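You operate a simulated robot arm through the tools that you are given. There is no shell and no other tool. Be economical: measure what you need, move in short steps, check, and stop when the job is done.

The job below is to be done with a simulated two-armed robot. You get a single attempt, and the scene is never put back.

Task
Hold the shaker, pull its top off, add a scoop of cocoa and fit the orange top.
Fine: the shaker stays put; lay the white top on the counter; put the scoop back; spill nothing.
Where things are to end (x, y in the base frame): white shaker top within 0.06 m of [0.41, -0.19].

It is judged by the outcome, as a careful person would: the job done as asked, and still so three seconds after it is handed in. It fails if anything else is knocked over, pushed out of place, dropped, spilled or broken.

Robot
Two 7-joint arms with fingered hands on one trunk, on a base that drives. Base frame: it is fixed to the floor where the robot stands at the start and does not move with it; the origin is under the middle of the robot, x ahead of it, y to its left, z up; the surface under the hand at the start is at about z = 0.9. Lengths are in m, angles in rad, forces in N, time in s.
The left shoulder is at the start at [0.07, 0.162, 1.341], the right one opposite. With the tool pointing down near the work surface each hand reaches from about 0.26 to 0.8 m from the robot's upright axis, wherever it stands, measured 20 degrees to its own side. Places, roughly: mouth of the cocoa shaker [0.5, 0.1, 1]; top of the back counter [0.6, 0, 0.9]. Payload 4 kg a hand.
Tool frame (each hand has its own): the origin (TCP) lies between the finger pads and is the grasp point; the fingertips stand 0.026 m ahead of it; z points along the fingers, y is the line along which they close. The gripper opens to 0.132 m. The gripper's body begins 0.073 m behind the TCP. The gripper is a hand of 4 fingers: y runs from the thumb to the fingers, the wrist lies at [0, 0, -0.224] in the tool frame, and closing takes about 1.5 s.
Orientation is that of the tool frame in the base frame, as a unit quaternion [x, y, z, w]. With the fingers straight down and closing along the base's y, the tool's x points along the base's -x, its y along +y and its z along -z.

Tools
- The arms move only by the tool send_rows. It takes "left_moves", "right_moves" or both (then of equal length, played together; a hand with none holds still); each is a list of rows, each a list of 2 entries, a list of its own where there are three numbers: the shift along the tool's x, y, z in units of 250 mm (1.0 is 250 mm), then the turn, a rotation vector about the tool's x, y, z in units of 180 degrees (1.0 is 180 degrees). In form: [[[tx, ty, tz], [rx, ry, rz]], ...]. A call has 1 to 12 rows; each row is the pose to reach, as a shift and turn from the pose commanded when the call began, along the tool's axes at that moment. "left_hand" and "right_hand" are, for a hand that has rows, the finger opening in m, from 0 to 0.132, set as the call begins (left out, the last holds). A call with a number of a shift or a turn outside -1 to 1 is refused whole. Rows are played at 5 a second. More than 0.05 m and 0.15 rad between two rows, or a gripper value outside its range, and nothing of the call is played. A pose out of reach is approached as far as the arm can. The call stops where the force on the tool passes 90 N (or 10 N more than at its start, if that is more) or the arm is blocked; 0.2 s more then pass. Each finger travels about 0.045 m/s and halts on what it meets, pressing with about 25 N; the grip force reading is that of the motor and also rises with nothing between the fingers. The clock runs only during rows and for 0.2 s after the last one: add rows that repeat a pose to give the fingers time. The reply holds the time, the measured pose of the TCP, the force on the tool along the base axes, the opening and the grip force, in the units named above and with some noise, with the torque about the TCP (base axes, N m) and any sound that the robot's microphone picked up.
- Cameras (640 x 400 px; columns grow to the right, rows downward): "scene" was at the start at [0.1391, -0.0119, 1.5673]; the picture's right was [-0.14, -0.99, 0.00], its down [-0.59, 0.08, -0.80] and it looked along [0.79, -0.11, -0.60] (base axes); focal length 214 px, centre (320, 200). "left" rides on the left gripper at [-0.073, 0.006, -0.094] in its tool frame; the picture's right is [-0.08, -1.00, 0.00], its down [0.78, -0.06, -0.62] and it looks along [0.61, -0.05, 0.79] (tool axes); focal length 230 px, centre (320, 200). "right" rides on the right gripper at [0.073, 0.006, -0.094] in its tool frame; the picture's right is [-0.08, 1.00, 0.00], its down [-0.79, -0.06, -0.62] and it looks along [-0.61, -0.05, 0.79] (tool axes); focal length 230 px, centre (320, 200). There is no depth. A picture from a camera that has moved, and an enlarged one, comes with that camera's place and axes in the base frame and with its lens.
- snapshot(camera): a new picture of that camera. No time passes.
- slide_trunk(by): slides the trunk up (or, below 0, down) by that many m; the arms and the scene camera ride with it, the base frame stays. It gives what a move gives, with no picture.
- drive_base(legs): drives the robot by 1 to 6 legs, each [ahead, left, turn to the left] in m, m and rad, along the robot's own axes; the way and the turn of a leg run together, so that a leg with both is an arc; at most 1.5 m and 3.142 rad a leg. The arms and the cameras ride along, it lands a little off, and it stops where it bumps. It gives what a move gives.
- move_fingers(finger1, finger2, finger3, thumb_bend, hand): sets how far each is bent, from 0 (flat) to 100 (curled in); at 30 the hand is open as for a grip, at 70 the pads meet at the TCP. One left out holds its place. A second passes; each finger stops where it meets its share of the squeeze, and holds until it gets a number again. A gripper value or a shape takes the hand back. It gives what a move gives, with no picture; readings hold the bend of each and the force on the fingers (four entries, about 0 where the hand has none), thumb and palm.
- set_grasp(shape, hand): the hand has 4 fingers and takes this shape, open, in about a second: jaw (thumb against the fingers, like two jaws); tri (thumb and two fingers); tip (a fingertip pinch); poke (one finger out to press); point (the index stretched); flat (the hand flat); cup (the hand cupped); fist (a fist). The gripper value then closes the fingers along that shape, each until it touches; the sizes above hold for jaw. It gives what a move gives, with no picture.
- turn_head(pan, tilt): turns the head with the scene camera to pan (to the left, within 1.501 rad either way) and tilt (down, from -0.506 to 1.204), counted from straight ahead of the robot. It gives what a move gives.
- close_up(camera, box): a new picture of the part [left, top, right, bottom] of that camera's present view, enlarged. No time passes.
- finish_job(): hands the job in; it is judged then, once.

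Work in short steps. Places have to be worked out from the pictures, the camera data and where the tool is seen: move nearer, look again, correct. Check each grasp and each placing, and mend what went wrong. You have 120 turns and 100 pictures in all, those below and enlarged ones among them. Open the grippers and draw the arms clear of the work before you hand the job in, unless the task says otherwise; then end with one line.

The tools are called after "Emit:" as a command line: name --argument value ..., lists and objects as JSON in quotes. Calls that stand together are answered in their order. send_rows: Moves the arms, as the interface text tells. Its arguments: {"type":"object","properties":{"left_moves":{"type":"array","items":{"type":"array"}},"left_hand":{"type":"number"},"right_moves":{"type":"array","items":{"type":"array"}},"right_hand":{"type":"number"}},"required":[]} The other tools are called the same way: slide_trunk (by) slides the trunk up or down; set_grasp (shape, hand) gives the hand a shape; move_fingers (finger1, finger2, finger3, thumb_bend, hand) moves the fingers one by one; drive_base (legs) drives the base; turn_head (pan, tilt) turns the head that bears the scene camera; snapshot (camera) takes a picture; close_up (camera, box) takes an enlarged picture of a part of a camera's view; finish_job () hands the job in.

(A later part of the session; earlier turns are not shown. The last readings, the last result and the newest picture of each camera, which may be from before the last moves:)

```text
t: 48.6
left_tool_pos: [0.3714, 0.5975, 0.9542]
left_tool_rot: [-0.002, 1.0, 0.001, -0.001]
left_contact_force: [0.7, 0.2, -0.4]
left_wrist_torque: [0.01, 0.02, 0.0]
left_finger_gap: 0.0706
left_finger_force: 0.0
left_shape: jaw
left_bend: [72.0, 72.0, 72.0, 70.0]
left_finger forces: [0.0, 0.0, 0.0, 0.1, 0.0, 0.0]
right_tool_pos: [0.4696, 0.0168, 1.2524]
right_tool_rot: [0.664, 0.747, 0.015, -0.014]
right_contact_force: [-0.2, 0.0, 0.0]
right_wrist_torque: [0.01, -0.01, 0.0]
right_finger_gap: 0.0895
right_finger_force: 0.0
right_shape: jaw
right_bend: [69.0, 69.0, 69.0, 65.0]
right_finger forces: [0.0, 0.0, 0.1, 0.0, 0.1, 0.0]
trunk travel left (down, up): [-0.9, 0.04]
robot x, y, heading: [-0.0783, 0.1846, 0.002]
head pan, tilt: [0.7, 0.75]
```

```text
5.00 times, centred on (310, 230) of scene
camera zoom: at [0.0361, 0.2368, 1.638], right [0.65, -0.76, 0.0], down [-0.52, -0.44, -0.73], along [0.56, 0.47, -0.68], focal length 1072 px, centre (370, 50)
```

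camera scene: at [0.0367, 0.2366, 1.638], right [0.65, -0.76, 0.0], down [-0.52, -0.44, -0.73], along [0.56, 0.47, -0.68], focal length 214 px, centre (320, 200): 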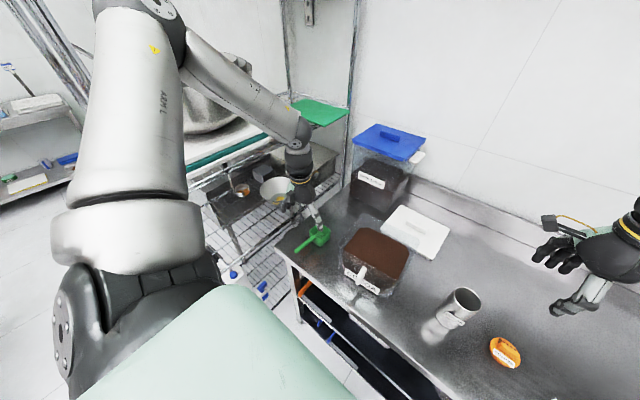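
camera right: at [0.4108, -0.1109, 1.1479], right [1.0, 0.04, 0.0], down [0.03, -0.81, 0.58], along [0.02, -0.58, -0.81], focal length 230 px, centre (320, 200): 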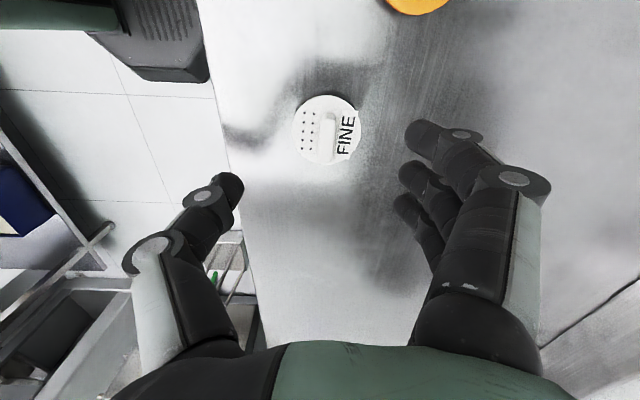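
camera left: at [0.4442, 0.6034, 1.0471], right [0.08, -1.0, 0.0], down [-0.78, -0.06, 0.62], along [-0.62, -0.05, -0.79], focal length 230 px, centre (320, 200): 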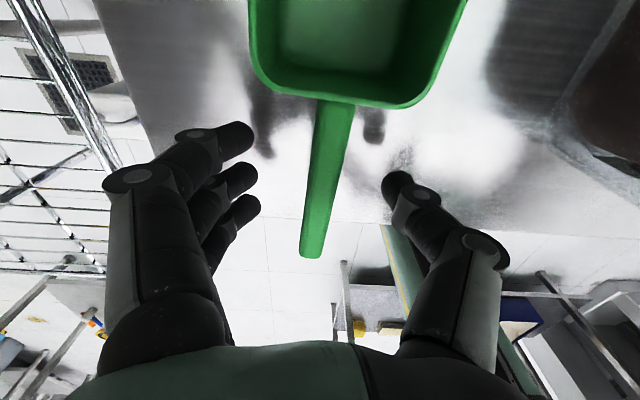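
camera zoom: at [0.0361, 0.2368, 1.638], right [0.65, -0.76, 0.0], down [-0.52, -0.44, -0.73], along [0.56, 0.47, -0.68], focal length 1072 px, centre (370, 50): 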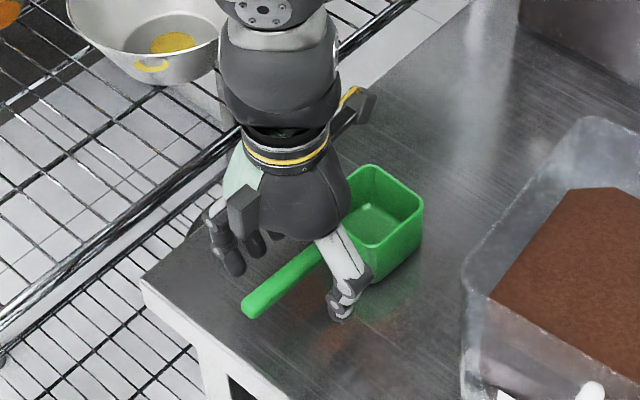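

The handle is centred between the fingers and the bowl is clear. Closing.

Emit:
send_rows --left_moves '[[[0, 0, 0], [0, 0, 0]], [[0, 0, 0], [0, 0, 0]], [[0, 0, 0], [0, 0, 0]], [[0, 0, 0], [0, 0, 0]], [[0, 0, 0], [0, 0, 0]], [[0, 0, 0], [0, 0, 0]], [[0, 0, 0], [0, 0, 0]]]' --left_hand 0.0

Emit:
snapshot --camera "left"

```text
t: 50.2
left_tool_pos: [0.3708, 0.5986, 0.9544]
left_tool_rot: [-0.002, 1.0, 0.001, -0.001]
left_contact_force: [-0.7, -0.1, 0.5]
left_wrist_torque: [0.01, 0.01, 0.0]
left_finger_gap: 0.0001
left_finger_force: 25.2
left_shape: jaw
left_bend: [70.0, 66.0, 71.0, 74.0]
left_finger forces: [3.2, 0.0, 3.2, 0.0, 4.0, 0.0]
right_tool_pos: [0.4694, 0.0155, 1.2529]
right_tool_rot: [0.665, 0.747, 0.014, -0.014]
right_contact_force: [-0.6, 0.5, 0.6]
right_wrist_torque: [0.01, -0.02, 0.01]
right_finger_gap: 0.0896
right_finger_force: 0.1
right_shape: jaw
right_bend: [69.0, 69.0, 69.0, 65.0]
right_finger forces: [0.1, 0.1, 0.0, 0.0, 0.1, 0.1]
trunk travel left (down, up): [-0.9, 0.04]
robot x, y, heading: [-0.0796, 0.1834, 0.002]
head pan, tilt: [0.7, 0.75]
```

```text
40 pictures are left
camera left: at [0.4443, 0.6034, 1.0472], right [0.08, -1.0, 0.0], down [-0.78, -0.06, 0.62], along [-0.62, -0.05, -0.79], focal length 230 px, centre (320, 200)
```

left: 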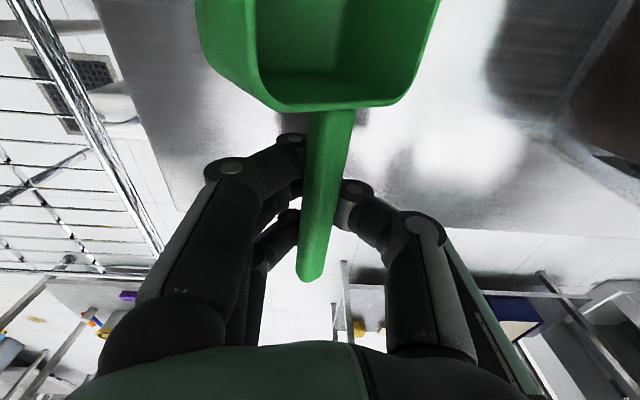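

The fingers met under the handle and lifted it slightly, so the handle sits higher than my TCP. Opening, rising 1.5 cm and closing again.

Emit:
send_rows --left_moves '[[[0, 0, 0], [0, 0, 0]], [[0, 0, 0], [0, 0, 0]], [[0, 0, 0], [0, 0, 0]], [[0, 0, 0], [0, 0, 0]], [[0, 0, 0], [0, 0, 0]], [[0, 0, 0], [0, 0, 0]], [[0, 0, -0.06], [0, 0, 0]], [[0, 0, -0.06], [0, 0, 0]]]' --left_hand 0.06

Emit:
snapshot --camera "left"

Emit:
close_up --camera "scene" --box '[270, 190, 350, 270]'

```text
t: 52.0
left_tool_pos: [0.3699, 0.5997, 0.968]
left_tool_rot: [-0.002, 1.0, 0.0, -0.002]
left_contact_force: [-0.9, -0.3, -0.7]
left_wrist_torque: [0.02, 0.01, -0.03]
left_finger_gap: 0.0594
left_finger_force: 0.0
left_shape: jaw
left_bend: [73.0, 73.0, 73.0, 70.0]
left_finger forces: [0.0, 0.0, 0.0, 0.2, 0.0, 0.0]
right_tool_pos: [0.4692, 0.016, 1.2521]
right_tool_rot: [0.664, 0.747, 0.014, -0.015]
right_contact_force: [-0.6, 0.6, -0.1]
right_wrist_torque: [0.0, 0.01, -0.01]
right_finger_gap: 0.0897
right_finger_force: 0.1
right_shape: jaw
right_bend: [69.0, 69.0, 69.0, 65.0]
right_finger forces: [0.0, 0.0, 0.1, 0.0, 0.0, 0.0]
trunk travel left (down, up): [-0.9, 0.04]
robot x, y, heading: [-0.0777, 0.1817, 0.007]
head pan, tilt: [0.7, 0.75]
```

```text
39 pictures are left
camera left: at [0.4432, 0.6045, 1.0615], right [0.08, -1.0, 0.0], down [-0.78, -0.06, 0.62], along [-0.62, -0.05, -0.79], focal length 230 px, centre (320, 200)
```

left: 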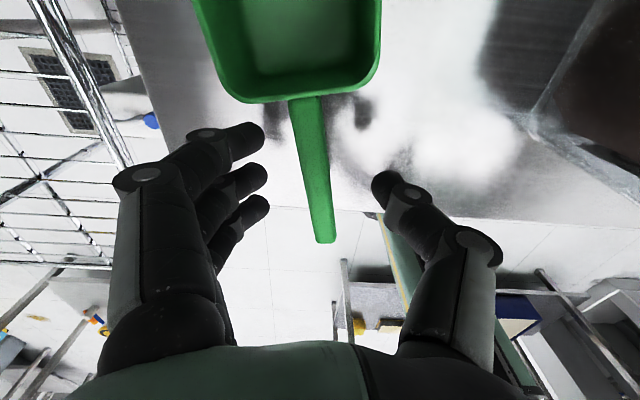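

```text
5.00 times, centred on (310, 230) of scene
camera zoom: at [0.0363, 0.2367, 1.638], right [0.65, -0.76, 0.0], down [-0.52, -0.44, -0.73], along [0.56, 0.47, -0.68], focal length 1072 px, centre (370, 50)
```

zoom: 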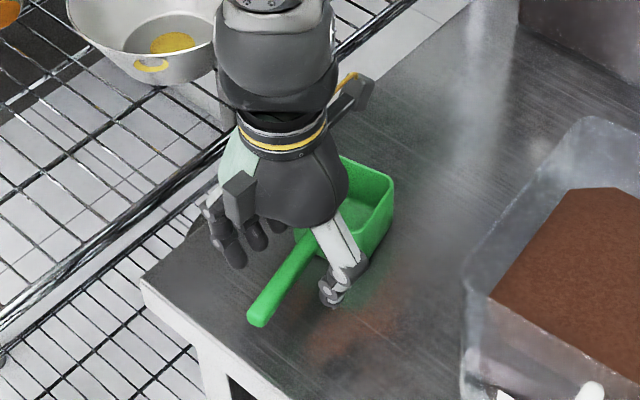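

The scoop turned ~11° but is otherwise fine. Contact seems to be about 1.5 cm below the TCP, so z = 0.968 suits; aligning yaw and closing again.

Emit:
send_rows --left_moves '[[[-0.006, 0.002, 0], [0, 0, -0.03]], [[-0.012, 0.004, 0], [0, 0, -0.061]], [[-0.012, 0.004, 0], [0, 0, -0.061]]]'

Emit:
send_rows --left_moves '[[[0, 0, 0], [0, 0, 0]], [[0, 0, 0], [0, 0, 0]], [[0, 0, 0], [0, 0, 0]], [[0, 0, 0], [0, 0, 0]], [[0, 0, 0], [0, 0, 0]], [[0, 0, 0], [0, 0, 0]], [[0, 0, 0], [0, 0, 0]]]' --left_hand 0.0

Emit:
snapshot --camera "left"

```text
t: 52.8
left_tool_pos: [0.3745, 0.5995, 0.9692]
left_tool_rot: [-0.098, 0.995, 0.001, -0.001]
left_contact_force: [-0.1, -0.4, 0.1]
left_wrist_torque: [0.03, 0.03, 0.01]
left_finger_gap: 0.0595
left_finger_force: 0.0
left_shape: jaw
left_bend: [73.0, 73.0, 73.0, 70.0]
left_finger forces: [0.0, 0.0, 0.0, 0.0, 0.0, 0.0]
right_tool_pos: [0.4689, 0.0168, 1.2524]
right_tool_rot: [0.664, 0.747, 0.013, -0.015]
right_contact_force: [-0.3, 0.2, -0.5]
right_wrist_torque: [-0.04, 0.02, 0.0]
right_finger_gap: 0.0895
right_finger_force: 0.0
right_shape: jaw
right_bend: [69.0, 69.0, 69.0, 65.0]
right_finger forces: [0.0, 0.0, 0.0, 0.1, 0.1, 0.0]
trunk travel left (down, up): [-0.9, 0.04]
robot x, y, heading: [-0.0796, 0.1816, 0.002]
head pan, tilt: [0.7, 0.75]
```

```text
t: 54.4
left_tool_pos: [0.3733, 0.599, 0.9696]
left_tool_rot: [-0.097, 0.995, 0.0, -0.001]
left_contact_force: [-0.3, 0.0, 0.3]
left_wrist_torque: [0.04, 0.04, -0.02]
left_finger_gap: 0.0107
left_finger_force: 25.2
left_shape: jaw
left_bend: [72.0, 71.0, 71.0, 70.0]
left_finger forces: [7.3, 7.5, 7.5, 0.0, 22.3, 0.1]
right_tool_pos: [0.4695, 0.0164, 1.2522]
right_tool_rot: [0.664, 0.747, 0.013, -0.015]
right_contact_force: [0.7, 0.1, 0.7]
right_wrist_torque: [0.0, 0.01, 0.0]
right_finger_gap: 0.0895
right_finger_force: 0.1
right_shape: jaw
right_bend: [69.0, 69.0, 69.0, 65.0]
right_finger forces: [0.0, 0.1, 0.1, 0.0, 0.0, 0.1]
trunk travel left (down, up): [-0.9, 0.04]
robot x, y, heading: [-0.0791, 0.1812, 0.005]
head pan, tilt: [0.7, 0.75]
```

```text
37 pictures are left
camera left: at [0.4446, 0.6182, 1.0625], right [0.27, -0.96, 0.0], down [-0.76, -0.21, 0.62], along [-0.6, -0.16, -0.79], focal length 230 px, centre (320, 200)
```

left: 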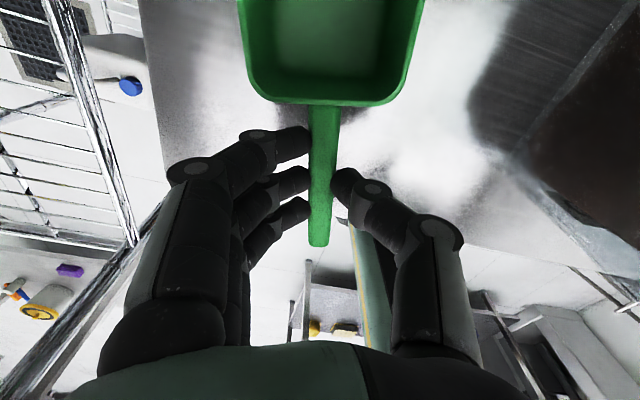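

Solid grip on the handle (gap 1.1 cm, even forces). Lifting it straight up and taking a close look at the bin.

Emit:
send_rows --left_moves '[[[0, 0, -0.1], [0, 0, 0]], [[0, 0, -0.25], [0, 0, 0]], [[0, 0, -0.4], [0, 0, 0]], [[0, 0, -0.55], [0, 0, 0]], [[0, 0, -0.7], [0, 0, 0]], [[0, 0, -0.8], [0, 0, 0]], [[0, 0, -0.8], [0, 0, 0]]]'

Emit:
turn_head --pan 0.25 --tilt 0.9

Emit:
snapshot --camera "scene"

```text
t: 56.0
left_tool_pos: [0.3761, 0.5979, 1.1708]
left_tool_rot: [-0.096, 0.995, 0.001, -0.002]
left_contact_force: [0.0, 0.3, 0.0]
left_wrist_torque: [0.0, 0.02, 0.0]
left_finger_gap: 0.011
left_finger_force: 24.9
left_shape: jaw
left_bend: [72.0, 71.0, 71.0, 70.0]
left_finger forces: [7.2, 7.5, 7.8, 0.0, 22.4, 0.0]
right_tool_pos: [0.4707, 0.0168, 1.2517]
right_tool_rot: [0.664, 0.748, 0.015, -0.014]
right_contact_force: [0.2, 0.8, 0.0]
right_wrist_torque: [0.01, 0.0, 0.01]
right_finger_gap: 0.0899
right_finger_force: 0.1
right_shape: jaw
right_bend: [69.0, 69.0, 69.0, 65.0]
right_finger forces: [0.1, 0.0, 0.0, 0.1, 0.0, 0.0]
trunk travel left (down, up): [-0.9, 0.04]
robot x, y, heading: [-0.0787, 0.1827, 0.009]
head pan, tilt: [0.7, 0.75]
```

```text
t: 56.9
left_tool_pos: [0.3752, 0.598, 1.1711]
left_tool_rot: [-0.097, 0.995, 0.0, -0.001]
left_contact_force: [1.1, 0.1, -1.0]
left_wrist_torque: [-0.02, 0.04, -0.02]
left_finger_gap: 0.011
left_finger_force: 25.0
left_shape: jaw
left_bend: [72.0, 71.0, 71.0, 70.0]
left_finger forces: [7.2, 7.5, 7.9, 0.0, 22.4, 0.0]
right_tool_pos: [0.4698, 0.0158, 1.2525]
right_tool_rot: [0.665, 0.747, 0.014, -0.015]
right_contact_force: [-0.6, -0.1, -0.1]
right_wrist_torque: [0.01, 0.0, 0.03]
right_finger_gap: 0.0894
right_finger_force: 0.1
right_shape: jaw
right_bend: [69.0, 69.0, 69.0, 65.0]
right_finger forces: [0.1, 0.1, 0.0, 0.0, 0.0, 0.0]
trunk travel left (down, up): [-0.9, 0.04]
robot x, y, heading: [-0.0786, 0.181, 0.005]
head pan, tilt: [0.25, 0.901]
```

```text
36 pictures are left
camera scene: at [0.0461, 0.2021, 1.6261], right [0.25, -0.97, 0.0], down [-0.76, -0.2, -0.62], along [0.6, 0.16, -0.78], focal length 214 px, centre (320, 200)
```

scene: 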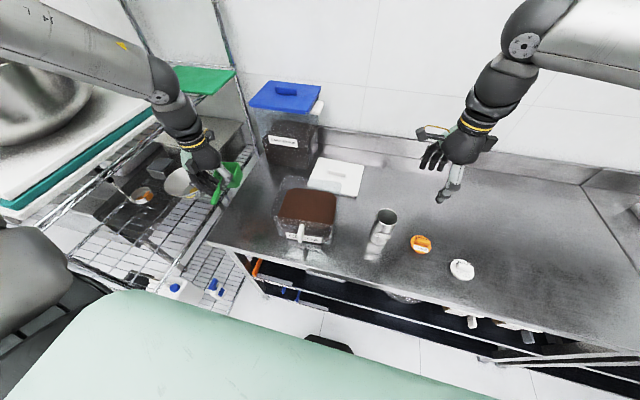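

Emit:
close_up --camera "scene" --box '[255, 160, 355, 260]'

```text
4.00 times, centred on (305, 210) of scene
camera zoom: at [0.0461, 0.2021, 1.6261], right [0.25, -0.97, 0.0], down [-0.76, -0.2, -0.62], along [0.6, 0.16, -0.78], focal length 858 px, centre (380, 160)
```

zoom: 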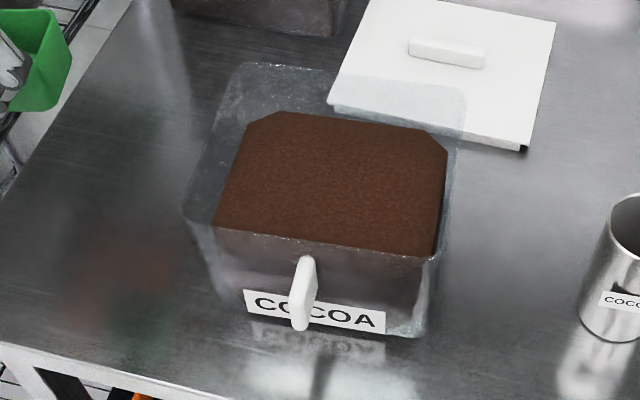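

The bin is at about (0.48, 0.36): rim z ≈ 1.055, cocoa surface z ≈ 1.0, opening ~0.2 m square with about 7° yaw. I'll bring the scoop over it high up and pitch its nose down to test that posture.

Emit:
send_rows --left_moves '[[[0, -0.17, -0.08], [0, 0, 0]], [[0, -0.34, -0.16], [0, 0, 0]], [[-0.01, -0.51, -0.2], [0, 0, 0]], [[-0.01, -0.68, -0.2], [0, 0, 0]], [[-0.02, -0.85, -0.2], [0, 0, 0]], [[-0.02, -1.0, -0.2], [0, 0, 0]], [[-0.02, -1.0, -0.2], [0, 0.042, 0]], [[-0.02, -1.0, -0.2], [0, 0.084, 0]], [[-0.02, -1.0, -0.2], [0, 0.126, 0]], [[-0.02, -1.0, -0.2], [0, 0.168, 0]], [[-0.02, -1.0, -0.2], [0, 0.21, 0]], [[-0.02, -1.0, -0.2], [0, 0.25, 0]]]'

Emit:
snapshot --camera "scene"

```text
t: 59.5
left_tool_pos: [0.3007, 0.3823, 1.2036]
left_tool_rot: [-0.096, 0.922, -0.049, -0.371]
left_contact_force: [0.3, -0.7, -0.2]
left_wrist_torque: [-0.02, -0.06, -0.01]
left_finger_gap: 0.0108
left_finger_force: 25.0
left_shape: jaw
left_bend: [72.0, 71.0, 71.0, 70.0]
left_finger forces: [7.3, 7.5, 7.8, 0.0, 22.6, 0.2]
left hand out of reach, approached as far as the arm can: row 7, 8, 9, 10, 11, 12
right_tool_pos: [0.4695, 0.0167, 1.2522]
right_tool_rot: [0.664, 0.747, 0.014, -0.015]
right_contact_force: [0.5, 0.2, -0.5]
right_wrist_torque: [-0.01, 0.03, -0.02]
right_finger_gap: 0.0897
right_finger_force: 0.0
right_shape: jaw
right_bend: [69.0, 69.0, 69.0, 65.0]
right_finger forces: [0.0, 0.0, 0.0, 0.1, 0.0, 0.1]
trunk travel left (down, up): [-0.9, 0.04]
robot x, y, heading: [-0.0834, 0.1844, -0.001]
head pan, tilt: [0.25, 0.901]
```

```text
34 pictures are left
camera scene: at [0.0464, 0.2018, 1.6261], right [0.25, -0.97, 0.0], down [-0.76, -0.2, -0.62], along [0.6, 0.16, -0.78], focal length 214 px, centre (320, 200)
```

scene: 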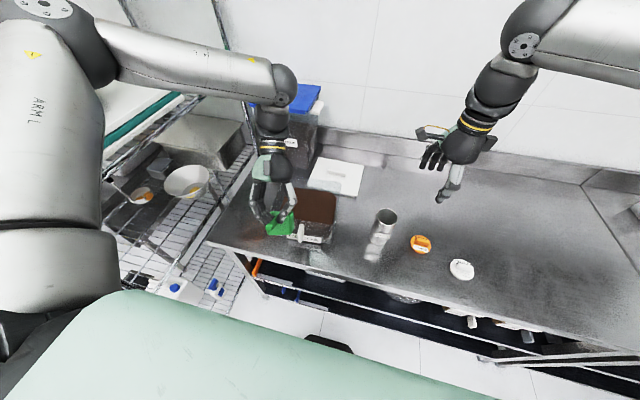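

The pitched posture works but only close to the body. I'll raise the trunk 4 cm and drive 8 cm forward (back to the starting x) with a small shift right so the scoop comes over the bin.

Emit:
slide_trunk --by 0.04

Emit:
drive_base --legs '[[0.085, -0.03, 0]]'

Emit:
close_up --camera "scene" --box '[200, 140, 400, 290]'

```text
t: 60.4
left_tool_pos: [0.3016, 0.3821, 1.2439]
left_tool_rot: [-0.096, 0.923, -0.049, -0.37]
left_contact_force: [-0.2, 0.1, -0.7]
left_wrist_torque: [0.02, 0.04, 0.0]
left_finger_gap: 0.0109
left_finger_force: 24.5
left_shape: jaw
left_bend: [72.0, 71.0, 71.0, 70.0]
left_finger forces: [7.2, 7.5, 7.7, 0.0, 22.5, 0.0]
right_tool_pos: [0.4694, 0.0159, 1.2922]
right_tool_rot: [0.664, 0.747, 0.015, -0.014]
right_contact_force: [0.6, 0.3, -0.2]
right_wrist_torque: [0.02, 0.05, -0.01]
right_finger_gap: 0.0897
right_finger_force: 0.0
right_shape: jaw
right_bend: [69.0, 69.0, 69.0, 65.0]
right_finger forces: [0.0, 0.0, 0.0, 0.0, 0.0, 0.0]
trunk travel left (down, up): [-0.94, 0.0]
robot x, y, heading: [-0.0799, 0.1872, 0.001]
head pan, tilt: [0.25, 0.901]
```

```text
t: 61.5
left_tool_pos: [0.3768, 0.3563, 1.2462]
left_tool_rot: [-0.095, 0.924, -0.051, -0.368]
left_contact_force: [0.0, 0.1, -0.4]
left_wrist_torque: [0.01, -0.03, 0.01]
left_finger_gap: 0.0108
left_finger_force: 25.2
left_shape: jaw
left_bend: [72.0, 71.0, 71.0, 70.0]
left_finger forces: [7.4, 7.5, 7.8, 0.0, 22.6, 0.0]
right_tool_pos: [0.5449, -0.0097, 1.2965]
right_tool_rot: [0.664, 0.748, 0.016, -0.01]
right_contact_force: [-0.7, 0.0, 0.5]
right_wrist_torque: [0.01, -0.05, 0.0]
right_finger_gap: 0.0895
right_finger_force: 0.1
right_shape: jaw
right_bend: [69.0, 69.0, 69.0, 65.0]
right_finger forces: [0.0, 0.0, 0.1, 0.0, 0.0, 0.0]
trunk travel left (down, up): [-0.94, 0.0]
robot x, y, heading: [0.0004, 0.1496, 0.002]
head pan, tilt: [0.25, 0.901]
```

```text
2.67 times, centred on (300, 215) of scene
camera zoom: at [0.1187, 0.1768, 1.667], right [0.25, -0.97, 0.0], down [-0.75, -0.2, -0.63], along [0.61, 0.15, -0.78], focal length 572 px, centre (373, 160)
```

zoom: 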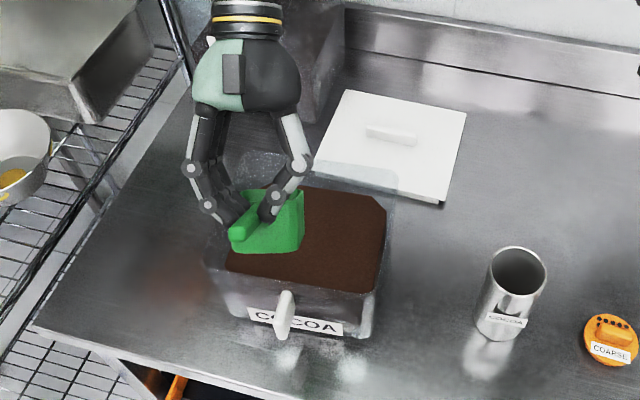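

Posture holds. Moving forward and down to just above the cocoa inside the rim.

Emit:
send_rows --left_moves '[[[-0.11, -0.016, 0.02], [0, 0, 0]], [[-0.22, -0.032, 0.04], [0, 0, 0]], [[-0.32, -0.05, 0.06], [0, 0, 0]], [[-0.414, -0.065, 0.081], [0, 0, 0]], [[-0.414, -0.065, 0.081], [0, 0, 0]]]'

Emit:
close_up --camera "scene" --box '[220, 140, 400, 290]'

```text
t: 62.7
left_tool_pos: [0.3838, 0.3762, 1.1946]
left_tool_rot: [-0.096, 0.923, -0.05, -0.369]
left_contact_force: [-1.7, 0.7, -0.8]
left_wrist_torque: [0.01, -0.03, 0.01]
left_finger_gap: 0.0108
left_finger_force: 25.1
left_shape: jaw
left_bend: [72.0, 71.0, 71.0, 70.0]
left_finger forces: [7.3, 7.5, 7.8, 0.0, 22.6, 0.0]
left hand out of reach, approached as far as the arm can: row 1, 2, 3, 4, 5
right_tool_pos: [0.5527, -0.0113, 1.2933]
right_tool_rot: [0.664, 0.748, 0.015, -0.013]
right_contact_force: [0.3, 0.3, 0.1]
right_wrist_torque: [0.02, 0.0, 0.02]
right_finger_gap: 0.0896
right_finger_force: 0.2
right_shape: jaw
right_bend: [69.0, 69.0, 69.0, 65.0]
right_finger forces: [0.0, 0.0, 0.0, 0.0, 0.0, 0.0]
trunk travel left (down, up): [-0.94, 0.0]
robot x, y, heading: [0.0022, 0.1517, 0.005]
head pan, tilt: [0.25, 0.901]
```

```text
2.67 times, centred on (310, 215) of scene
camera zoom: at [0.1278, 0.1733, 1.6662], right [0.25, -0.97, 0.0], down [-0.76, -0.2, -0.62], along [0.6, 0.16, -0.78], focal length 572 px, centre (347, 160)
```

zoom: 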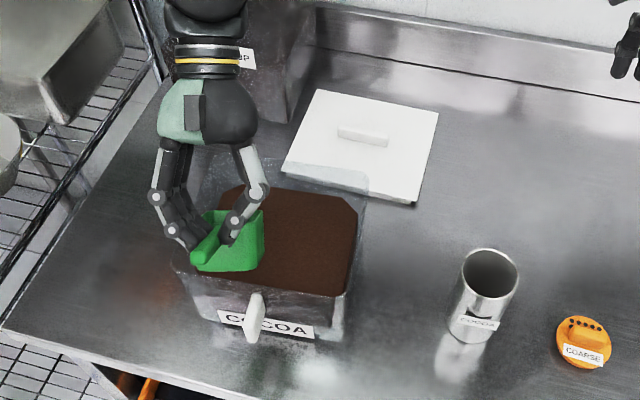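

The posture limit is in x relative to the body. The base front has room under the counter edge, so I'll drive 6.5 cm further forward (and 2.5 cm right) rather than strain the wrist.

Emit:
drive_base --legs '[[0.065, -0.025, 0]]'

Emit:
close_up --camera "scene" --box '[220, 160, 400, 310]'

```text
t: 63.7
left_tool_pos: [0.4215, 0.3626, 1.193]
left_tool_rot: [-0.101, 0.923, -0.052, -0.368]
left_contact_force: [0.7, 0.8, -1.4]
left_wrist_torque: [0.02, 0.04, -0.02]
left_finger_gap: 0.011
left_finger_force: 25.0
left_shape: jaw
left_bend: [72.0, 71.0, 71.0, 70.0]
left_finger forces: [7.3, 7.4, 7.8, 0.1, 22.6, 0.0]
right_tool_pos: [0.5921, -0.022, 1.2938]
right_tool_rot: [0.661, 0.75, 0.016, -0.013]
right_contact_force: [0.9, 0.1, 0.1]
right_wrist_torque: [-0.02, -0.02, 0.01]
right_finger_gap: 0.0896
right_finger_force: 0.0
right_shape: jaw
right_bend: [69.0, 69.0, 69.0, 65.0]
right_finger forces: [0.0, 0.1, 0.1, 0.1, 0.0, 0.0]
trunk travel left (down, up): [-0.94, 0.0]
robot x, y, heading: [0.0409, 0.1371, 0.01]
head pan, tilt: [0.25, 0.901]
stopped in leg 1: the robot was blocked; the commanded pose is now the measured one
```

```text
2.67 times, centred on (310, 235) of scene
camera zoom: at [0.1666, 0.1592, 1.6662], right [0.26, -0.97, 0.0], down [-0.76, -0.2, -0.62], along [0.6, 0.16, -0.78], focal length 572 px, centre (347, 107)
```

zoom: 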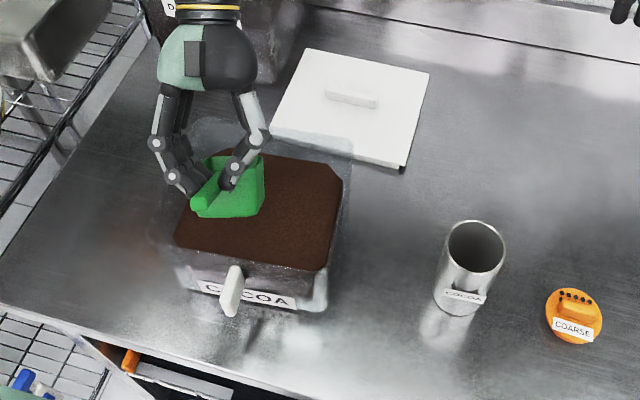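

The base touched something at x = 0.04, so I stop pushing that way. A better posture is the handle coming from the left with the scoop pointing right, which needs less wrist bend; first lift and level the scoop.

Emit:
send_rows --left_moves '[[[0.06, 0, -0.06], [0, 0, 0]], [[0.13, 0, -0.13], [0, -0.04, 0]], [[0.2, 0, -0.2], [0, -0.08, 0]], [[0.22, 0, -0.232], [0, -0.12, 0]], [[0.22, 0, -0.232], [0, -0.16, 0]], [[0.22, 0, -0.232], [0, -0.2, 0]], [[0.22, 0, -0.232], [0, -0.24, 0]]]'

Emit:
drive_base --legs '[[-0.09, 0.03, 0]]'

```text
t: 65.3
left_tool_pos: [0.4218, 0.3618, 1.2739]
left_tool_rot: [-0.113, 0.994, -0.011, -0.001]
left_contact_force: [1.3, -1.2, -0.4]
left_wrist_torque: [-0.07, 0.04, 0.01]
left_finger_gap: 0.0107
left_finger_force: 25.3
left_shape: jaw
left_bend: [72.0, 71.0, 71.0, 70.0]
left_finger forces: [7.3, 7.5, 7.8, 0.0, 22.6, 0.0]
right_tool_pos: [0.5929, -0.0256, 1.2938]
right_tool_rot: [0.661, 0.75, 0.015, -0.014]
right_contact_force: [0.1, 0.0, -0.3]
right_wrist_torque: [-0.01, 0.0, 0.01]
right_finger_gap: 0.0895
right_finger_force: 0.0
right_shape: jaw
right_bend: [69.0, 69.0, 69.0, 65.0]
right_finger forces: [0.0, 0.1, 0.0, 0.0, 0.0, 0.0]
trunk travel left (down, up): [-0.94, 0.0]
robot x, y, heading: [0.0449, 0.1379, 0.011]
head pan, tilt: [0.25, 0.901]
```

```text
t: 66.4
left_tool_pos: [0.3407, 0.3891, 1.2707]
left_tool_rot: [-0.112, 0.994, -0.01, -0.007]
left_contact_force: [0.9, 0.3, -0.8]
left_wrist_torque: [0.02, 0.14, -0.02]
left_finger_gap: 0.0108
left_finger_force: 25.6
left_shape: jaw
left_bend: [72.0, 71.0, 71.0, 70.0]
left_finger forces: [7.3, 7.5, 7.9, 0.0, 22.7, 0.0]
right_tool_pos: [0.5116, 0.001, 1.2898]
right_tool_rot: [0.661, 0.75, 0.014, -0.017]
right_contact_force: [0.0, -0.3, -0.3]
right_wrist_torque: [0.03, 0.05, 0.01]
right_finger_gap: 0.0895
right_finger_force: 0.0
right_shape: jaw
right_bend: [69.0, 69.0, 69.0, 65.0]
right_finger forces: [0.0, 0.0, 0.0, 0.0, 0.1, 0.0]
trunk travel left (down, up): [-0.94, 0.0]
robot x, y, heading: [-0.0436, 0.1662, 0.009]
head pan, tilt: [0.25, 0.901]
```

Now yawing the level scoop so it points to the right, hand to the left of the bin, at height.

Emit:
send_rows --left_moves '[[[-0.05, 0.01, 0], [0, 0, 0.0408]], [[-0.1, 0.02, 0], [0, 0, 0.0815]], [[-0.15, 0.03, 0], [0, 0, 0.1223]], [[-0.2, 0.04, 0], [0, 0, 0.163]], [[-0.25, 0.05, 0], [0, 0, 0.2038]], [[-0.3, 0.055, 0], [0, 0, 0.2445]], [[-0.35, 0.06, 0], [0, 0, 0.2853]], [[-0.4, 0.07, 0], [0, 0, 0.326]], [[-0.45, 0.08, 0], [0, 0, 0.3668]], [[-0.5, 0.09, 0.03], [0, 0, 0.4075]], [[-0.514, 0.092, 0.06], [0, 0, 0.4483]], [[-0.514, 0.092, 0.08], [0, 0, 0.489]]]'

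Emit:
snapshot --camera "scene"

```text
t: 69.0
left_tool_pos: [0.3956, 0.3847, 1.2473]
left_tool_rot: [0.585, 0.811, -0.007, 0.008]
left_contact_force: [0.6, 0.0, -0.9]
left_wrist_torque: [0.08, 0.04, 0.0]
left_finger_gap: 0.0108
left_finger_force: 25.0
left_shape: jaw
left_bend: [72.0, 71.0, 71.0, 70.0]
left_finger forces: [7.4, 7.4, 8.0, 0.0, 22.7, 0.1]
left hand out of reach, approached as far as the arm can: row 10, 11, 12
right_tool_pos: [0.5023, 0.0029, 1.2946]
right_tool_rot: [0.661, 0.75, 0.015, -0.014]
right_contact_force: [1.0, -0.1, 0.6]
right_wrist_torque: [0.01, 0.0, -0.03]
right_finger_gap: 0.0897
right_finger_force: 0.1
right_shape: jaw
right_bend: [69.0, 69.0, 69.0, 65.0]
right_finger forces: [0.0, 0.0, 0.0, 0.1, 0.0, 0.1]
trunk travel left (down, up): [-0.94, 0.0]
robot x, y, heading: [-0.0458, 0.1684, 0.011]
head pan, tilt: [0.25, 0.901]
```

```text
30 pictures are left
camera scene: at [0.0776, 0.1845, 1.6662], right [0.26, -0.97, 0.0], down [-0.76, -0.2, -0.62], along [0.6, 0.16, -0.78], focal length 214 px, centre (320, 200)
```

scene: 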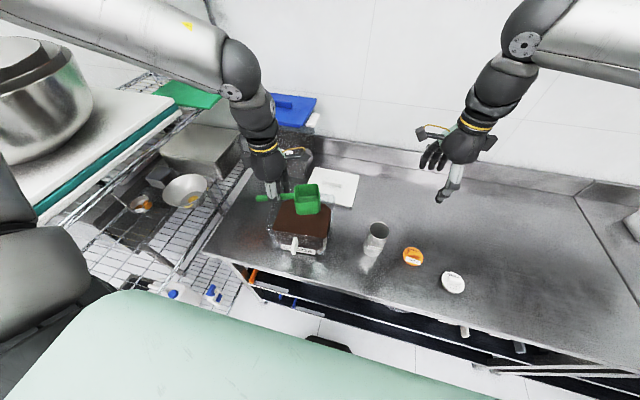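

Yaw -72° achieved. Now pitching nose-down 45° here and moving towards the dig position to test reach.

Emit:
send_rows --left_moves '[[[0.004, 0.06, 0.0], [0, 0.042, 0]], [[0.008, 0.12, 0.03], [0, 0.084, 0]], [[0.012, 0.18, 0.06], [0, 0.126, 0]], [[0.016, 0.24, 0.1], [0, 0.168, 0]], [[0.02, 0.3, 0.14], [0, 0.21, 0]], [[0.025, 0.367, 0.15], [0, 0.25, 0]], [[0.025, 0.367, 0.15], [0, 0.25, 0]]]'

Emit:
close_up --camera "scene" --box '[200, 140, 400, 290]'

```text
t: 70.6
left_tool_pos: [0.3132, 0.5635, 1.1669]
left_tool_rot: [0.543, 0.777, 0.197, -0.252]
left_contact_force: [-0.3, -0.4, -1.1]
left_wrist_torque: [0.02, 0.03, -0.03]
left_finger_gap: 0.011
left_finger_force: 25.4
left_shape: jaw
left_bend: [72.0, 71.0, 71.0, 70.0]
left_finger forces: [7.3, 7.5, 7.9, 0.0, 22.7, 0.0]
left hand out of reach, approached as far as the arm can: row 1, 2, 3, 4, 5, 6, 7
right_tool_pos: [0.503, 0.0054, 1.2939]
right_tool_rot: [0.661, 0.75, 0.015, -0.014]
right_contact_force: [-0.3, -0.1, 0.3]
right_wrist_torque: [0.02, 0.01, 0.0]
right_finger_gap: 0.0895
right_finger_force: 0.1
right_shape: jaw
right_bend: [69.0, 69.0, 69.0, 65.0]
right_finger forces: [0.0, 0.0, 0.0, 0.0, 0.1, 0.1]
trunk travel left (down, up): [-0.94, 0.0]
robot x, y, heading: [-0.0474, 0.1647, 0.013]
head pan, tilt: [0.25, 0.901]
```

```text
2.67 times, centred on (300, 215) of scene
camera zoom: at [0.0774, 0.1865, 1.6662], right [0.26, -0.97, 0.0], down [-0.76, -0.2, -0.62], along [0.6, 0.16, -0.78], focal length 572 px, centre (373, 160)
```

zoom: 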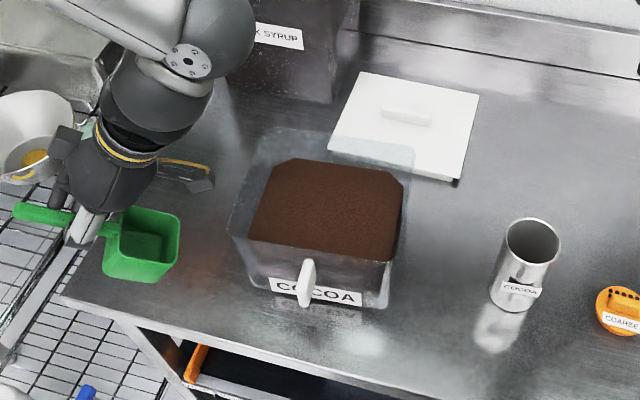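

That direction is worse: bending about the finger line is the hand's weak axis. Better plan: set the scoop back down, and re-grip it with the hand leaning back 45°, so that an upright hand means a nose-down scoop. First unwinding to level above the scoop's place.

Emit:
send_rows --left_moves '[[[0.008, 0.025, -0.003], [0.0141, -0.0148, -0.0394]], [[0.015, 0.05, -0.005], [0.0282, -0.0296, -0.0787]], [[0.023, 0.075, -0.007], [0.0423, -0.0445, -0.1181]], [[0.03, 0.1, -0.01], [0.0564, -0.0593, -0.1575]], [[0.038, 0.125, -0.012], [0.0705, -0.0741, -0.1968]], [[0.046, 0.15, -0.014], [0.0845, -0.0889, -0.2362]], [[0.053, 0.175, -0.016], [0.0986, -0.1037, -0.2755]], [[0.061, 0.2, -0.018], [0.1127, -0.1185, -0.3149]], [[0.069, 0.225, -0.02], [0.1268, -0.1334, -0.3543]], [[0.076, 0.25, -0.023], [0.1409, -0.1482, -0.3936]], [[0.084, 0.276, -0.025], [0.155, -0.163, -0.433]], [[0.084, 0.276, -0.025], [0.155, -0.163, -0.433]]]'

Emit:
drive_base --legs '[[-0.09, 0.02, 0]]'

```text
t: 73.2
left_tool_pos: [0.3736, 0.6015, 1.1898]
left_tool_rot: [-0.098, 0.995, -0.001, -0.001]
left_contact_force: [0.0, -0.4, -0.2]
left_wrist_torque: [0.01, 0.07, -0.01]
left_finger_gap: 0.0107
left_finger_force: 24.6
left_shape: jaw
left_bend: [72.0, 71.0, 71.0, 70.0]
left_finger forces: [7.2, 7.5, 8.0, 0.0, 22.7, 0.1]
right_tool_pos: [0.503, 0.0036, 1.2932]
right_tool_rot: [0.662, 0.749, 0.016, -0.015]
right_contact_force: [1.5, -0.3, -0.1]
right_wrist_torque: [0.02, -0.02, 0.0]
right_finger_gap: 0.0894
right_finger_force: 0.0
right_shape: jaw
right_bend: [69.0, 69.0, 69.0, 65.0]
right_finger forces: [0.0, 0.1, 0.0, 0.0, 0.0, 0.1]
trunk travel left (down, up): [-0.94, 0.0]
robot x, y, heading: [-0.0491, 0.1656, 0.011]
head pan, tilt: [0.25, 0.901]
```

```text
t: 74.3
left_tool_pos: [0.2922, 0.619, 1.1875]
left_tool_rot: [-0.096, 0.995, 0.0, -0.004]
left_contact_force: [0.5, 0.2, -0.1]
left_wrist_torque: [0.01, 0.08, 0.02]
left_finger_gap: 0.0108
left_finger_force: 24.8
left_shape: jaw
left_bend: [72.0, 71.0, 71.0, 70.0]
left_finger forces: [7.3, 7.5, 8.0, 0.1, 22.7, 0.0]
right_tool_pos: [0.4215, 0.0198, 1.2892]
right_tool_rot: [0.662, 0.749, 0.014, -0.017]
right_contact_force: [0.5, 0.1, -0.1]
right_wrist_torque: [0.03, 0.02, -0.01]
right_finger_gap: 0.0898
right_finger_force: 0.0
right_shape: jaw
right_bend: [69.0, 69.0, 69.0, 65.0]
right_finger forces: [0.0, 0.0, 0.0, 0.0, 0.0, 0.0]
trunk travel left (down, up): [-0.94, 0.0]
robot x, y, heading: [-0.1368, 0.1874, 0.009]
head pan, tilt: [0.25, 0.901]
```

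Setting the scoop down near where it lay.

Emit:
send_rows --left_moves '[[[-0.07, -0.03, 0.1], [0, 0, 0]], [[-0.15, -0.06, 0.22], [0, 0, 0]], [[-0.23, -0.1, 0.36], [0, 0, 0]], [[-0.3, -0.13, 0.5], [0, 0, 0]], [[-0.368, -0.161, 0.64], [0, 0, 0]], [[-0.368, -0.161, 0.77], [0, 0, 0]], [[-0.368, -0.161, 0.83], [0, 0, 0]], [[-0.368, -0.161, 0.864], [0, 0, 0]], [[-0.368, -0.161, 0.864], [0, 0, 0]]]'

Emit:
turn_head --pan 0.75 --tilt 0.75

Emit:
close_up --camera "scene" --box '[240, 160, 400, 300]'

```text
t: 76.3
left_tool_pos: [0.3696, 0.6009, 1.0059]
left_tool_rot: [-0.097, 0.995, -0.001, 0.0]
left_contact_force: [0.3, -0.4, -0.8]
left_wrist_torque: [-0.01, 0.06, -0.01]
left_finger_gap: 0.0108
left_finger_force: 24.4
left_shape: jaw
left_bend: [72.0, 71.0, 71.0, 70.0]
left_finger forces: [7.1, 7.4, 7.9, 0.0, 22.5, 0.0]
left hand out of reach, approached as far as the arm can: row 6, 7, 8, 9
right_tool_pos: [0.4142, 0.0207, 1.2917]
right_tool_rot: [0.662, 0.749, 0.015, -0.014]
right_contact_force: [0.1, -0.2, 0.5]
right_wrist_torque: [-0.01, 0.01, 0.02]
right_finger_gap: 0.0895
right_finger_force: 0.1
right_shape: jaw
right_bend: [69.0, 69.0, 69.0, 65.0]
right_finger forces: [0.0, 0.1, 0.0, 0.0, 0.0, 0.0]
trunk travel left (down, up): [-0.94, 0.0]
robot x, y, heading: [-0.1382, 0.186, 0.011]
head pan, tilt: [0.25, 0.901]
```

```text
t: 77.3
left_tool_pos: [0.3682, 0.6009, 1.0074]
left_tool_rot: [-0.095, 0.995, -0.001, 0.0]
left_contact_force: [0.1, -0.7, -0.6]
left_wrist_torque: [0.0, 0.02, 0.02]
left_finger_gap: 0.011
left_finger_force: 25.0
left_shape: jaw
left_bend: [72.0, 71.0, 71.0, 70.0]
left_finger forces: [7.3, 7.4, 7.8, 0.0, 22.5, 0.0]
right_tool_pos: [0.413, 0.0216, 1.2928]
right_tool_rot: [0.662, 0.749, 0.015, -0.015]
right_contact_force: [-0.9, -0.1, -0.6]
right_wrist_torque: [-0.01, -0.02, -0.02]
right_finger_gap: 0.0895
right_finger_force: 0.2
right_shape: jaw
right_bend: [69.0, 69.0, 69.0, 65.0]
right_finger forces: [0.0, 0.1, 0.0, 0.0, 0.0, 0.1]
trunk travel left (down, up): [-0.94, 0.0]
robot x, y, heading: [-0.1392, 0.1863, 0.008]
head pan, tilt: [0.75, 0.75]
```

```text
2.86 times, centred on (320, 230) of scene
camera zoom: at [-0.0243, 0.2426, 1.678], right [0.69, -0.73, 0.0], down [-0.5, -0.47, -0.73], along [0.53, 0.5, -0.68], focal length 613 px, centre (320, 114)
```

zoom: 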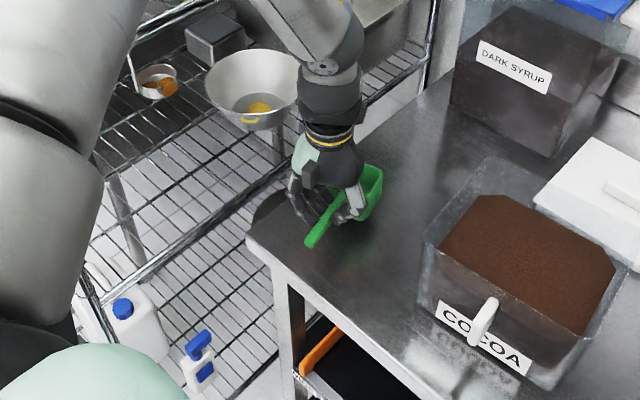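

The arm is at full stretch with the trunk up; lowering the trunk sets the scoop down vertically.

Emit:
slide_trunk --by -0.036

Emit:
send_rows --left_moves '[[[0, 0, 0], [0, 0, 0]], [[0, 0, 0], [0, 0, 0]], [[0, 0, 0], [0, 0, 0]], [[0, 0, 0], [0, 0, 0]], [[0, 0, 0], [0, 0, 0]], [[0, 0, 0], [0, 0, 0]], [[0, 0, 0], [0, 0, 0]]]' --left_hand 0.08

Emit:
slide_trunk --by -0.05

```text
t: 78.1
left_tool_pos: [0.3697, 0.6005, 0.9702]
left_tool_rot: [-0.095, 0.995, -0.001, 0.001]
left_contact_force: [0.5, 0.6, 0.0]
left_wrist_torque: [0.04, 0.0, 0.01]
left_finger_gap: 0.0109
left_finger_force: 24.6
left_shape: jaw
left_bend: [72.0, 71.0, 71.0, 70.0]
left_finger forces: [7.6, 8.0, 8.0, 0.0, 23.7, 0.1]
right_tool_pos: [0.4129, 0.0216, 1.2573]
right_tool_rot: [0.662, 0.749, 0.015, -0.015]
right_contact_force: [0.3, -1.0, 1.4]
right_wrist_torque: [-0.02, 0.0, -0.02]
right_finger_gap: 0.0896
right_finger_force: 0.1
right_shape: jaw
right_bend: [69.0, 69.0, 69.0, 65.0]
right_finger forces: [0.0, 0.0, 0.0, 0.0, 0.0, 0.0]
trunk travel left (down, up): [-0.904, 0.036]
robot x, y, heading: [-0.1397, 0.1842, 0.005]
head pan, tilt: [0.75, 0.75]
```

```text
t: 79.7
left_tool_pos: [0.3691, 0.6013, 0.9712]
left_tool_rot: [-0.096, 0.995, -0.001, 0.0]
left_contact_force: [0.0, -0.1, 0.4]
left_wrist_torque: [0.03, 0.0, 0.0]
left_finger_gap: 0.0798
left_finger_force: 0.1
left_shape: jaw
left_bend: [71.0, 71.0, 71.0, 71.0]
left_finger forces: [0.0, 0.1, 0.0, 0.0, 0.0, 0.0]
right_tool_pos: [0.413, 0.0215, 1.2568]
right_tool_rot: [0.662, 0.749, 0.016, -0.015]
right_contact_force: [0.0, 0.4, 0.2]
right_wrist_torque: [-0.02, -0.03, -0.06]
right_finger_gap: 0.0897
right_finger_force: 0.1
right_shape: jaw
right_bend: [69.0, 69.0, 69.0, 65.0]
right_finger forces: [0.1, 0.0, 0.1, 0.1, 0.0, 0.0]
trunk travel left (down, up): [-0.904, 0.036]
robot x, y, heading: [-0.1358, 0.1843, 0.01]
head pan, tilt: [0.75, 0.75]
```

```text
t: 80.6
left_tool_pos: [0.3701, 0.5978, 0.9272]
left_tool_rot: [-0.096, 0.995, 0.0, 0.005]
left_contact_force: [-2.7, -1.0, 46.7]
left_wrist_torque: [1.69, 0.56, -0.08]
left_finger_gap: 0.0797
left_finger_force: 0.0
left_shape: jaw
left_bend: [72.0, 72.0, 72.0, 71.0]
left_finger forces: [11.9, 13.8, 15.3, 0.0, 6.0, 0.0]
right_tool_pos: [0.4102, 0.0184, 1.209]
right_tool_rot: [0.662, 0.749, 0.018, -0.014]
right_contact_force: [0.5, 0.9, 0.5]
right_wrist_torque: [0.0, 0.02, 0.01]
right_finger_gap: 0.0895
right_finger_force: 0.1
right_shape: jaw
right_bend: [69.0, 69.0, 69.0, 65.0]
right_finger forces: [0.1, 0.0, 0.0, 0.1, 0.0, 0.0]
trunk travel left (down, up): [-0.854, 0.086]
robot x, y, heading: [-0.1369, 0.1856, 0.002]
head pan, tilt: [0.75, 0.75]
```

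That last trunk move pressed the fingertips on the counter (47 N) — lifting the hand straight up now.

Emit:
send_rows --left_moves '[[[0, 0, -0.15], [0, 0, 0]], [[0, 0, -0.3], [0, 0, 0]], [[0, 0, -0.45], [0, 0, 0]], [[0, 0, -0.6], [0, 0, 0]], [[0, 0, -0.6], [0, 0, 0]]]'

Emit:
snapshot --camera "left"

```text
t: 81.8
left_tool_pos: [0.3722, 0.6017, 1.0695]
left_tool_rot: [-0.096, 0.995, -0.001, 0.001]
left_contact_force: [0.2, -0.6, 0.4]
left_wrist_torque: [-0.02, 0.0, 0.0]
left_finger_gap: 0.0799
left_finger_force: 0.2
left_shape: jaw
left_bend: [71.0, 71.0, 71.0, 70.0]
left_finger forces: [0.1, 0.0, 0.0, 0.0, 0.0, 0.0]
right_tool_pos: [0.4133, 0.0207, 1.2073]
right_tool_rot: [0.663, 0.749, 0.015, -0.014]
right_contact_force: [-0.3, -0.5, -0.2]
right_wrist_torque: [-0.01, -0.02, 0.03]
right_finger_gap: 0.09
right_finger_force: 0.1
right_shape: jaw
right_bend: [69.0, 69.0, 69.0, 65.0]
right_finger forces: [0.0, 0.0, 0.0, 0.0, 0.1, 0.0]
trunk travel left (down, up): [-0.854, 0.086]
robot x, y, heading: [-0.1376, 0.1875, 0.008]
head pan, tilt: [0.75, 0.75]
```

```text
27 pictures are left
camera left: at [0.4423, 0.6207, 1.1629], right [0.27, -0.96, 0.0], down [-0.76, -0.21, 0.62], along [-0.59, -0.17, -0.79], focal length 230 px, centre (320, 200)
```

left: 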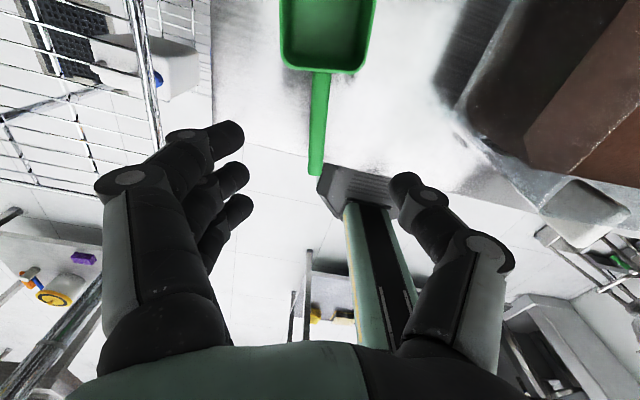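

The scoop is undisturbed: handle from (0.411, 0.610) to (0.319, 0.589). Leaning the hand back 35° above it for the new grip.

Emit:
send_rows --left_moves '[[[0.02, 0, 0], [0, -0.039, 0]], [[0.045, 0, 0.03], [0, -0.078, 0]], [[0.07, 0, 0.07], [0, -0.117, 0]], [[0.09, -0.004, 0.12], [0, -0.156, 0]], [[0.111, -0.007, 0.17], [0, -0.194, 0]], [[0.111, -0.007, 0.2], [0, -0.194, 0]], [[0.111, -0.007, 0.2], [0, -0.194, 0]]]'

Emit:
snapshot --camera "left"

```text
t: 83.4
left_tool_pos: [0.3423, 0.5935, 1.0207]
left_tool_rot: [-0.092, 0.949, 0.028, 0.299]
left_contact_force: [0.2, 0.5, 0.7]
left_wrist_torque: [0.04, 0.0, 0.03]
left_finger_gap: 0.08
left_finger_force: 0.1
left_shape: jaw
left_bend: [71.0, 71.0, 71.0, 70.0]
left_finger forces: [0.1, 0.0, 0.1, 0.0, 0.0, 0.0]
right_tool_pos: [0.4136, 0.0206, 1.2061]
right_tool_rot: [0.662, 0.749, 0.015, -0.015]
right_contact_force: [0.5, 0.2, 0.8]
right_wrist_torque: [-0.03, 0.01, 0.02]
right_finger_gap: 0.0896
right_finger_force: 0.0
right_shape: jaw
right_bend: [69.0, 69.0, 69.0, 65.0]
right_finger forces: [0.0, 0.0, 0.1, 0.0, 0.0, 0.0]
trunk travel left (down, up): [-0.854, 0.086]
robot x, y, heading: [-0.1351, 0.1859, 0.007]
head pan, tilt: [0.75, 0.75]
```

```text
26 pictures are left
camera left: at [0.3479, 0.5997, 1.1376], right [0.25, -0.97, 0.05], down [-0.97, -0.25, 0.06], along [-0.04, -0.06, -1.0], focal length 230 px, centre (320, 200)
```

left: 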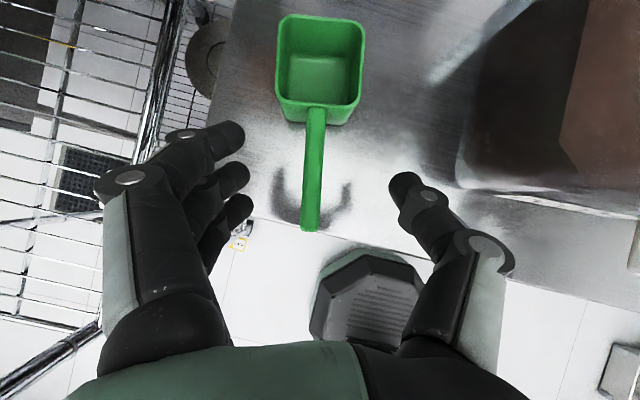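

A clear straight-down view confirms the handle line. Descending 5.5 cm and closing.

Emit:
send_rows --left_moves '[[[0.04, 0.006, 0.06], [0, 0, 0]], [[0.08, 0.012, 0.12], [0, 0, 0]], [[0.126, 0.012, 0.179], [0, 0, 0]], [[0.126, 0.012, 0.179], [0, 0, 0]]]'

Emit:
send_rows --left_moves '[[[0, 0, 0], [0, 0, 0]], [[0, 0, 0], [0, 0, 0]], [[0, 0, 0], [0, 0, 0]], [[0, 0, 0], [0, 0, 0]], [[0, 0, 0], [0, 0, 0]], [[0, 0, 0], [0, 0, 0]], [[0, 0, 0], [0, 0, 0]], [[0, 0, 0], [0, 0, 0]]]' --left_hand 0.0

Emit:
snapshot --camera "left"

```text
t: 84.4
left_tool_pos: [0.3414, 0.5962, 0.964]
left_tool_rot: [-0.092, 0.949, 0.028, 0.299]
left_contact_force: [0.2, 0.6, 0.3]
left_wrist_torque: [0.02, 0.02, 0.0]
left_finger_gap: 0.08
left_finger_force: 0.0
left_shape: jaw
left_bend: [71.0, 71.0, 71.0, 70.0]
left_finger forces: [0.1, 0.1, 0.1, 0.0, 0.0, 0.1]
right_tool_pos: [0.4126, 0.0209, 1.2071]
right_tool_rot: [0.663, 0.749, 0.015, -0.014]
right_contact_force: [0.0, -0.2, -0.5]
right_wrist_torque: [-0.02, -0.01, -0.01]
right_finger_gap: 0.0897
right_finger_force: 0.0
right_shape: jaw
right_bend: [69.0, 69.0, 69.0, 65.0]
right_finger forces: [0.0, 0.1, 0.1, 0.0, 0.0, 0.0]
trunk travel left (down, up): [-0.854, 0.086]
robot x, y, heading: [-0.1367, 0.1836, 0.009]
head pan, tilt: [0.75, 0.75]
```

```text
t: 86.2
left_tool_pos: [0.3421, 0.597, 0.9636]
left_tool_rot: [-0.092, 0.949, 0.028, 0.3]
left_contact_force: [0.2, 0.2, 0.9]
left_wrist_torque: [0.08, -0.09, 0.09]
left_finger_gap: 0.0086
left_finger_force: 24.6
left_shape: jaw
left_bend: [70.0, 71.0, 71.0, 70.0]
left_finger forces: [8.3, 7.2, 7.4, 0.0, 22.3, 0.1]
right_tool_pos: [0.413, 0.023, 1.2063]
right_tool_rot: [0.663, 0.749, 0.014, -0.014]
right_contact_force: [0.2, -0.1, -0.7]
right_wrist_torque: [-0.03, 0.0, -0.05]
right_finger_gap: 0.0896
right_finger_force: 0.1
right_shape: jaw
right_bend: [69.0, 69.0, 69.0, 65.0]
right_finger forces: [0.0, 0.0, 0.0, 0.1, 0.0, 0.0]
trunk travel left (down, up): [-0.854, 0.086]
robot x, y, heading: [-0.1385, 0.1827, 0.01]
head pan, tilt: [0.75, 0.75]
```

```text
25 pictures are left
camera left: at [0.3467, 0.6031, 1.0834], right [0.25, -0.97, 0.05], down [-0.97, -0.25, 0.06], along [-0.04, -0.06, -1.0], focal length 230 px, centre (320, 200)
```

left: 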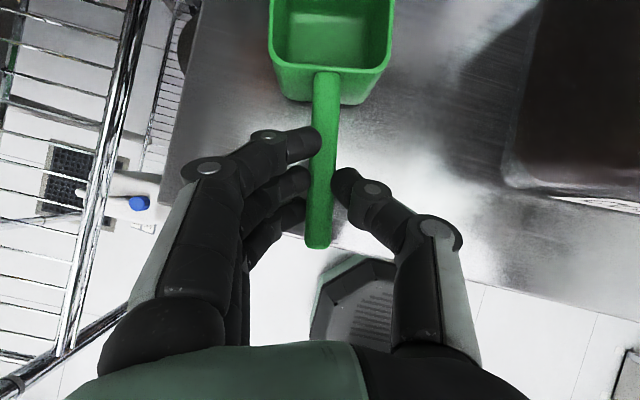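

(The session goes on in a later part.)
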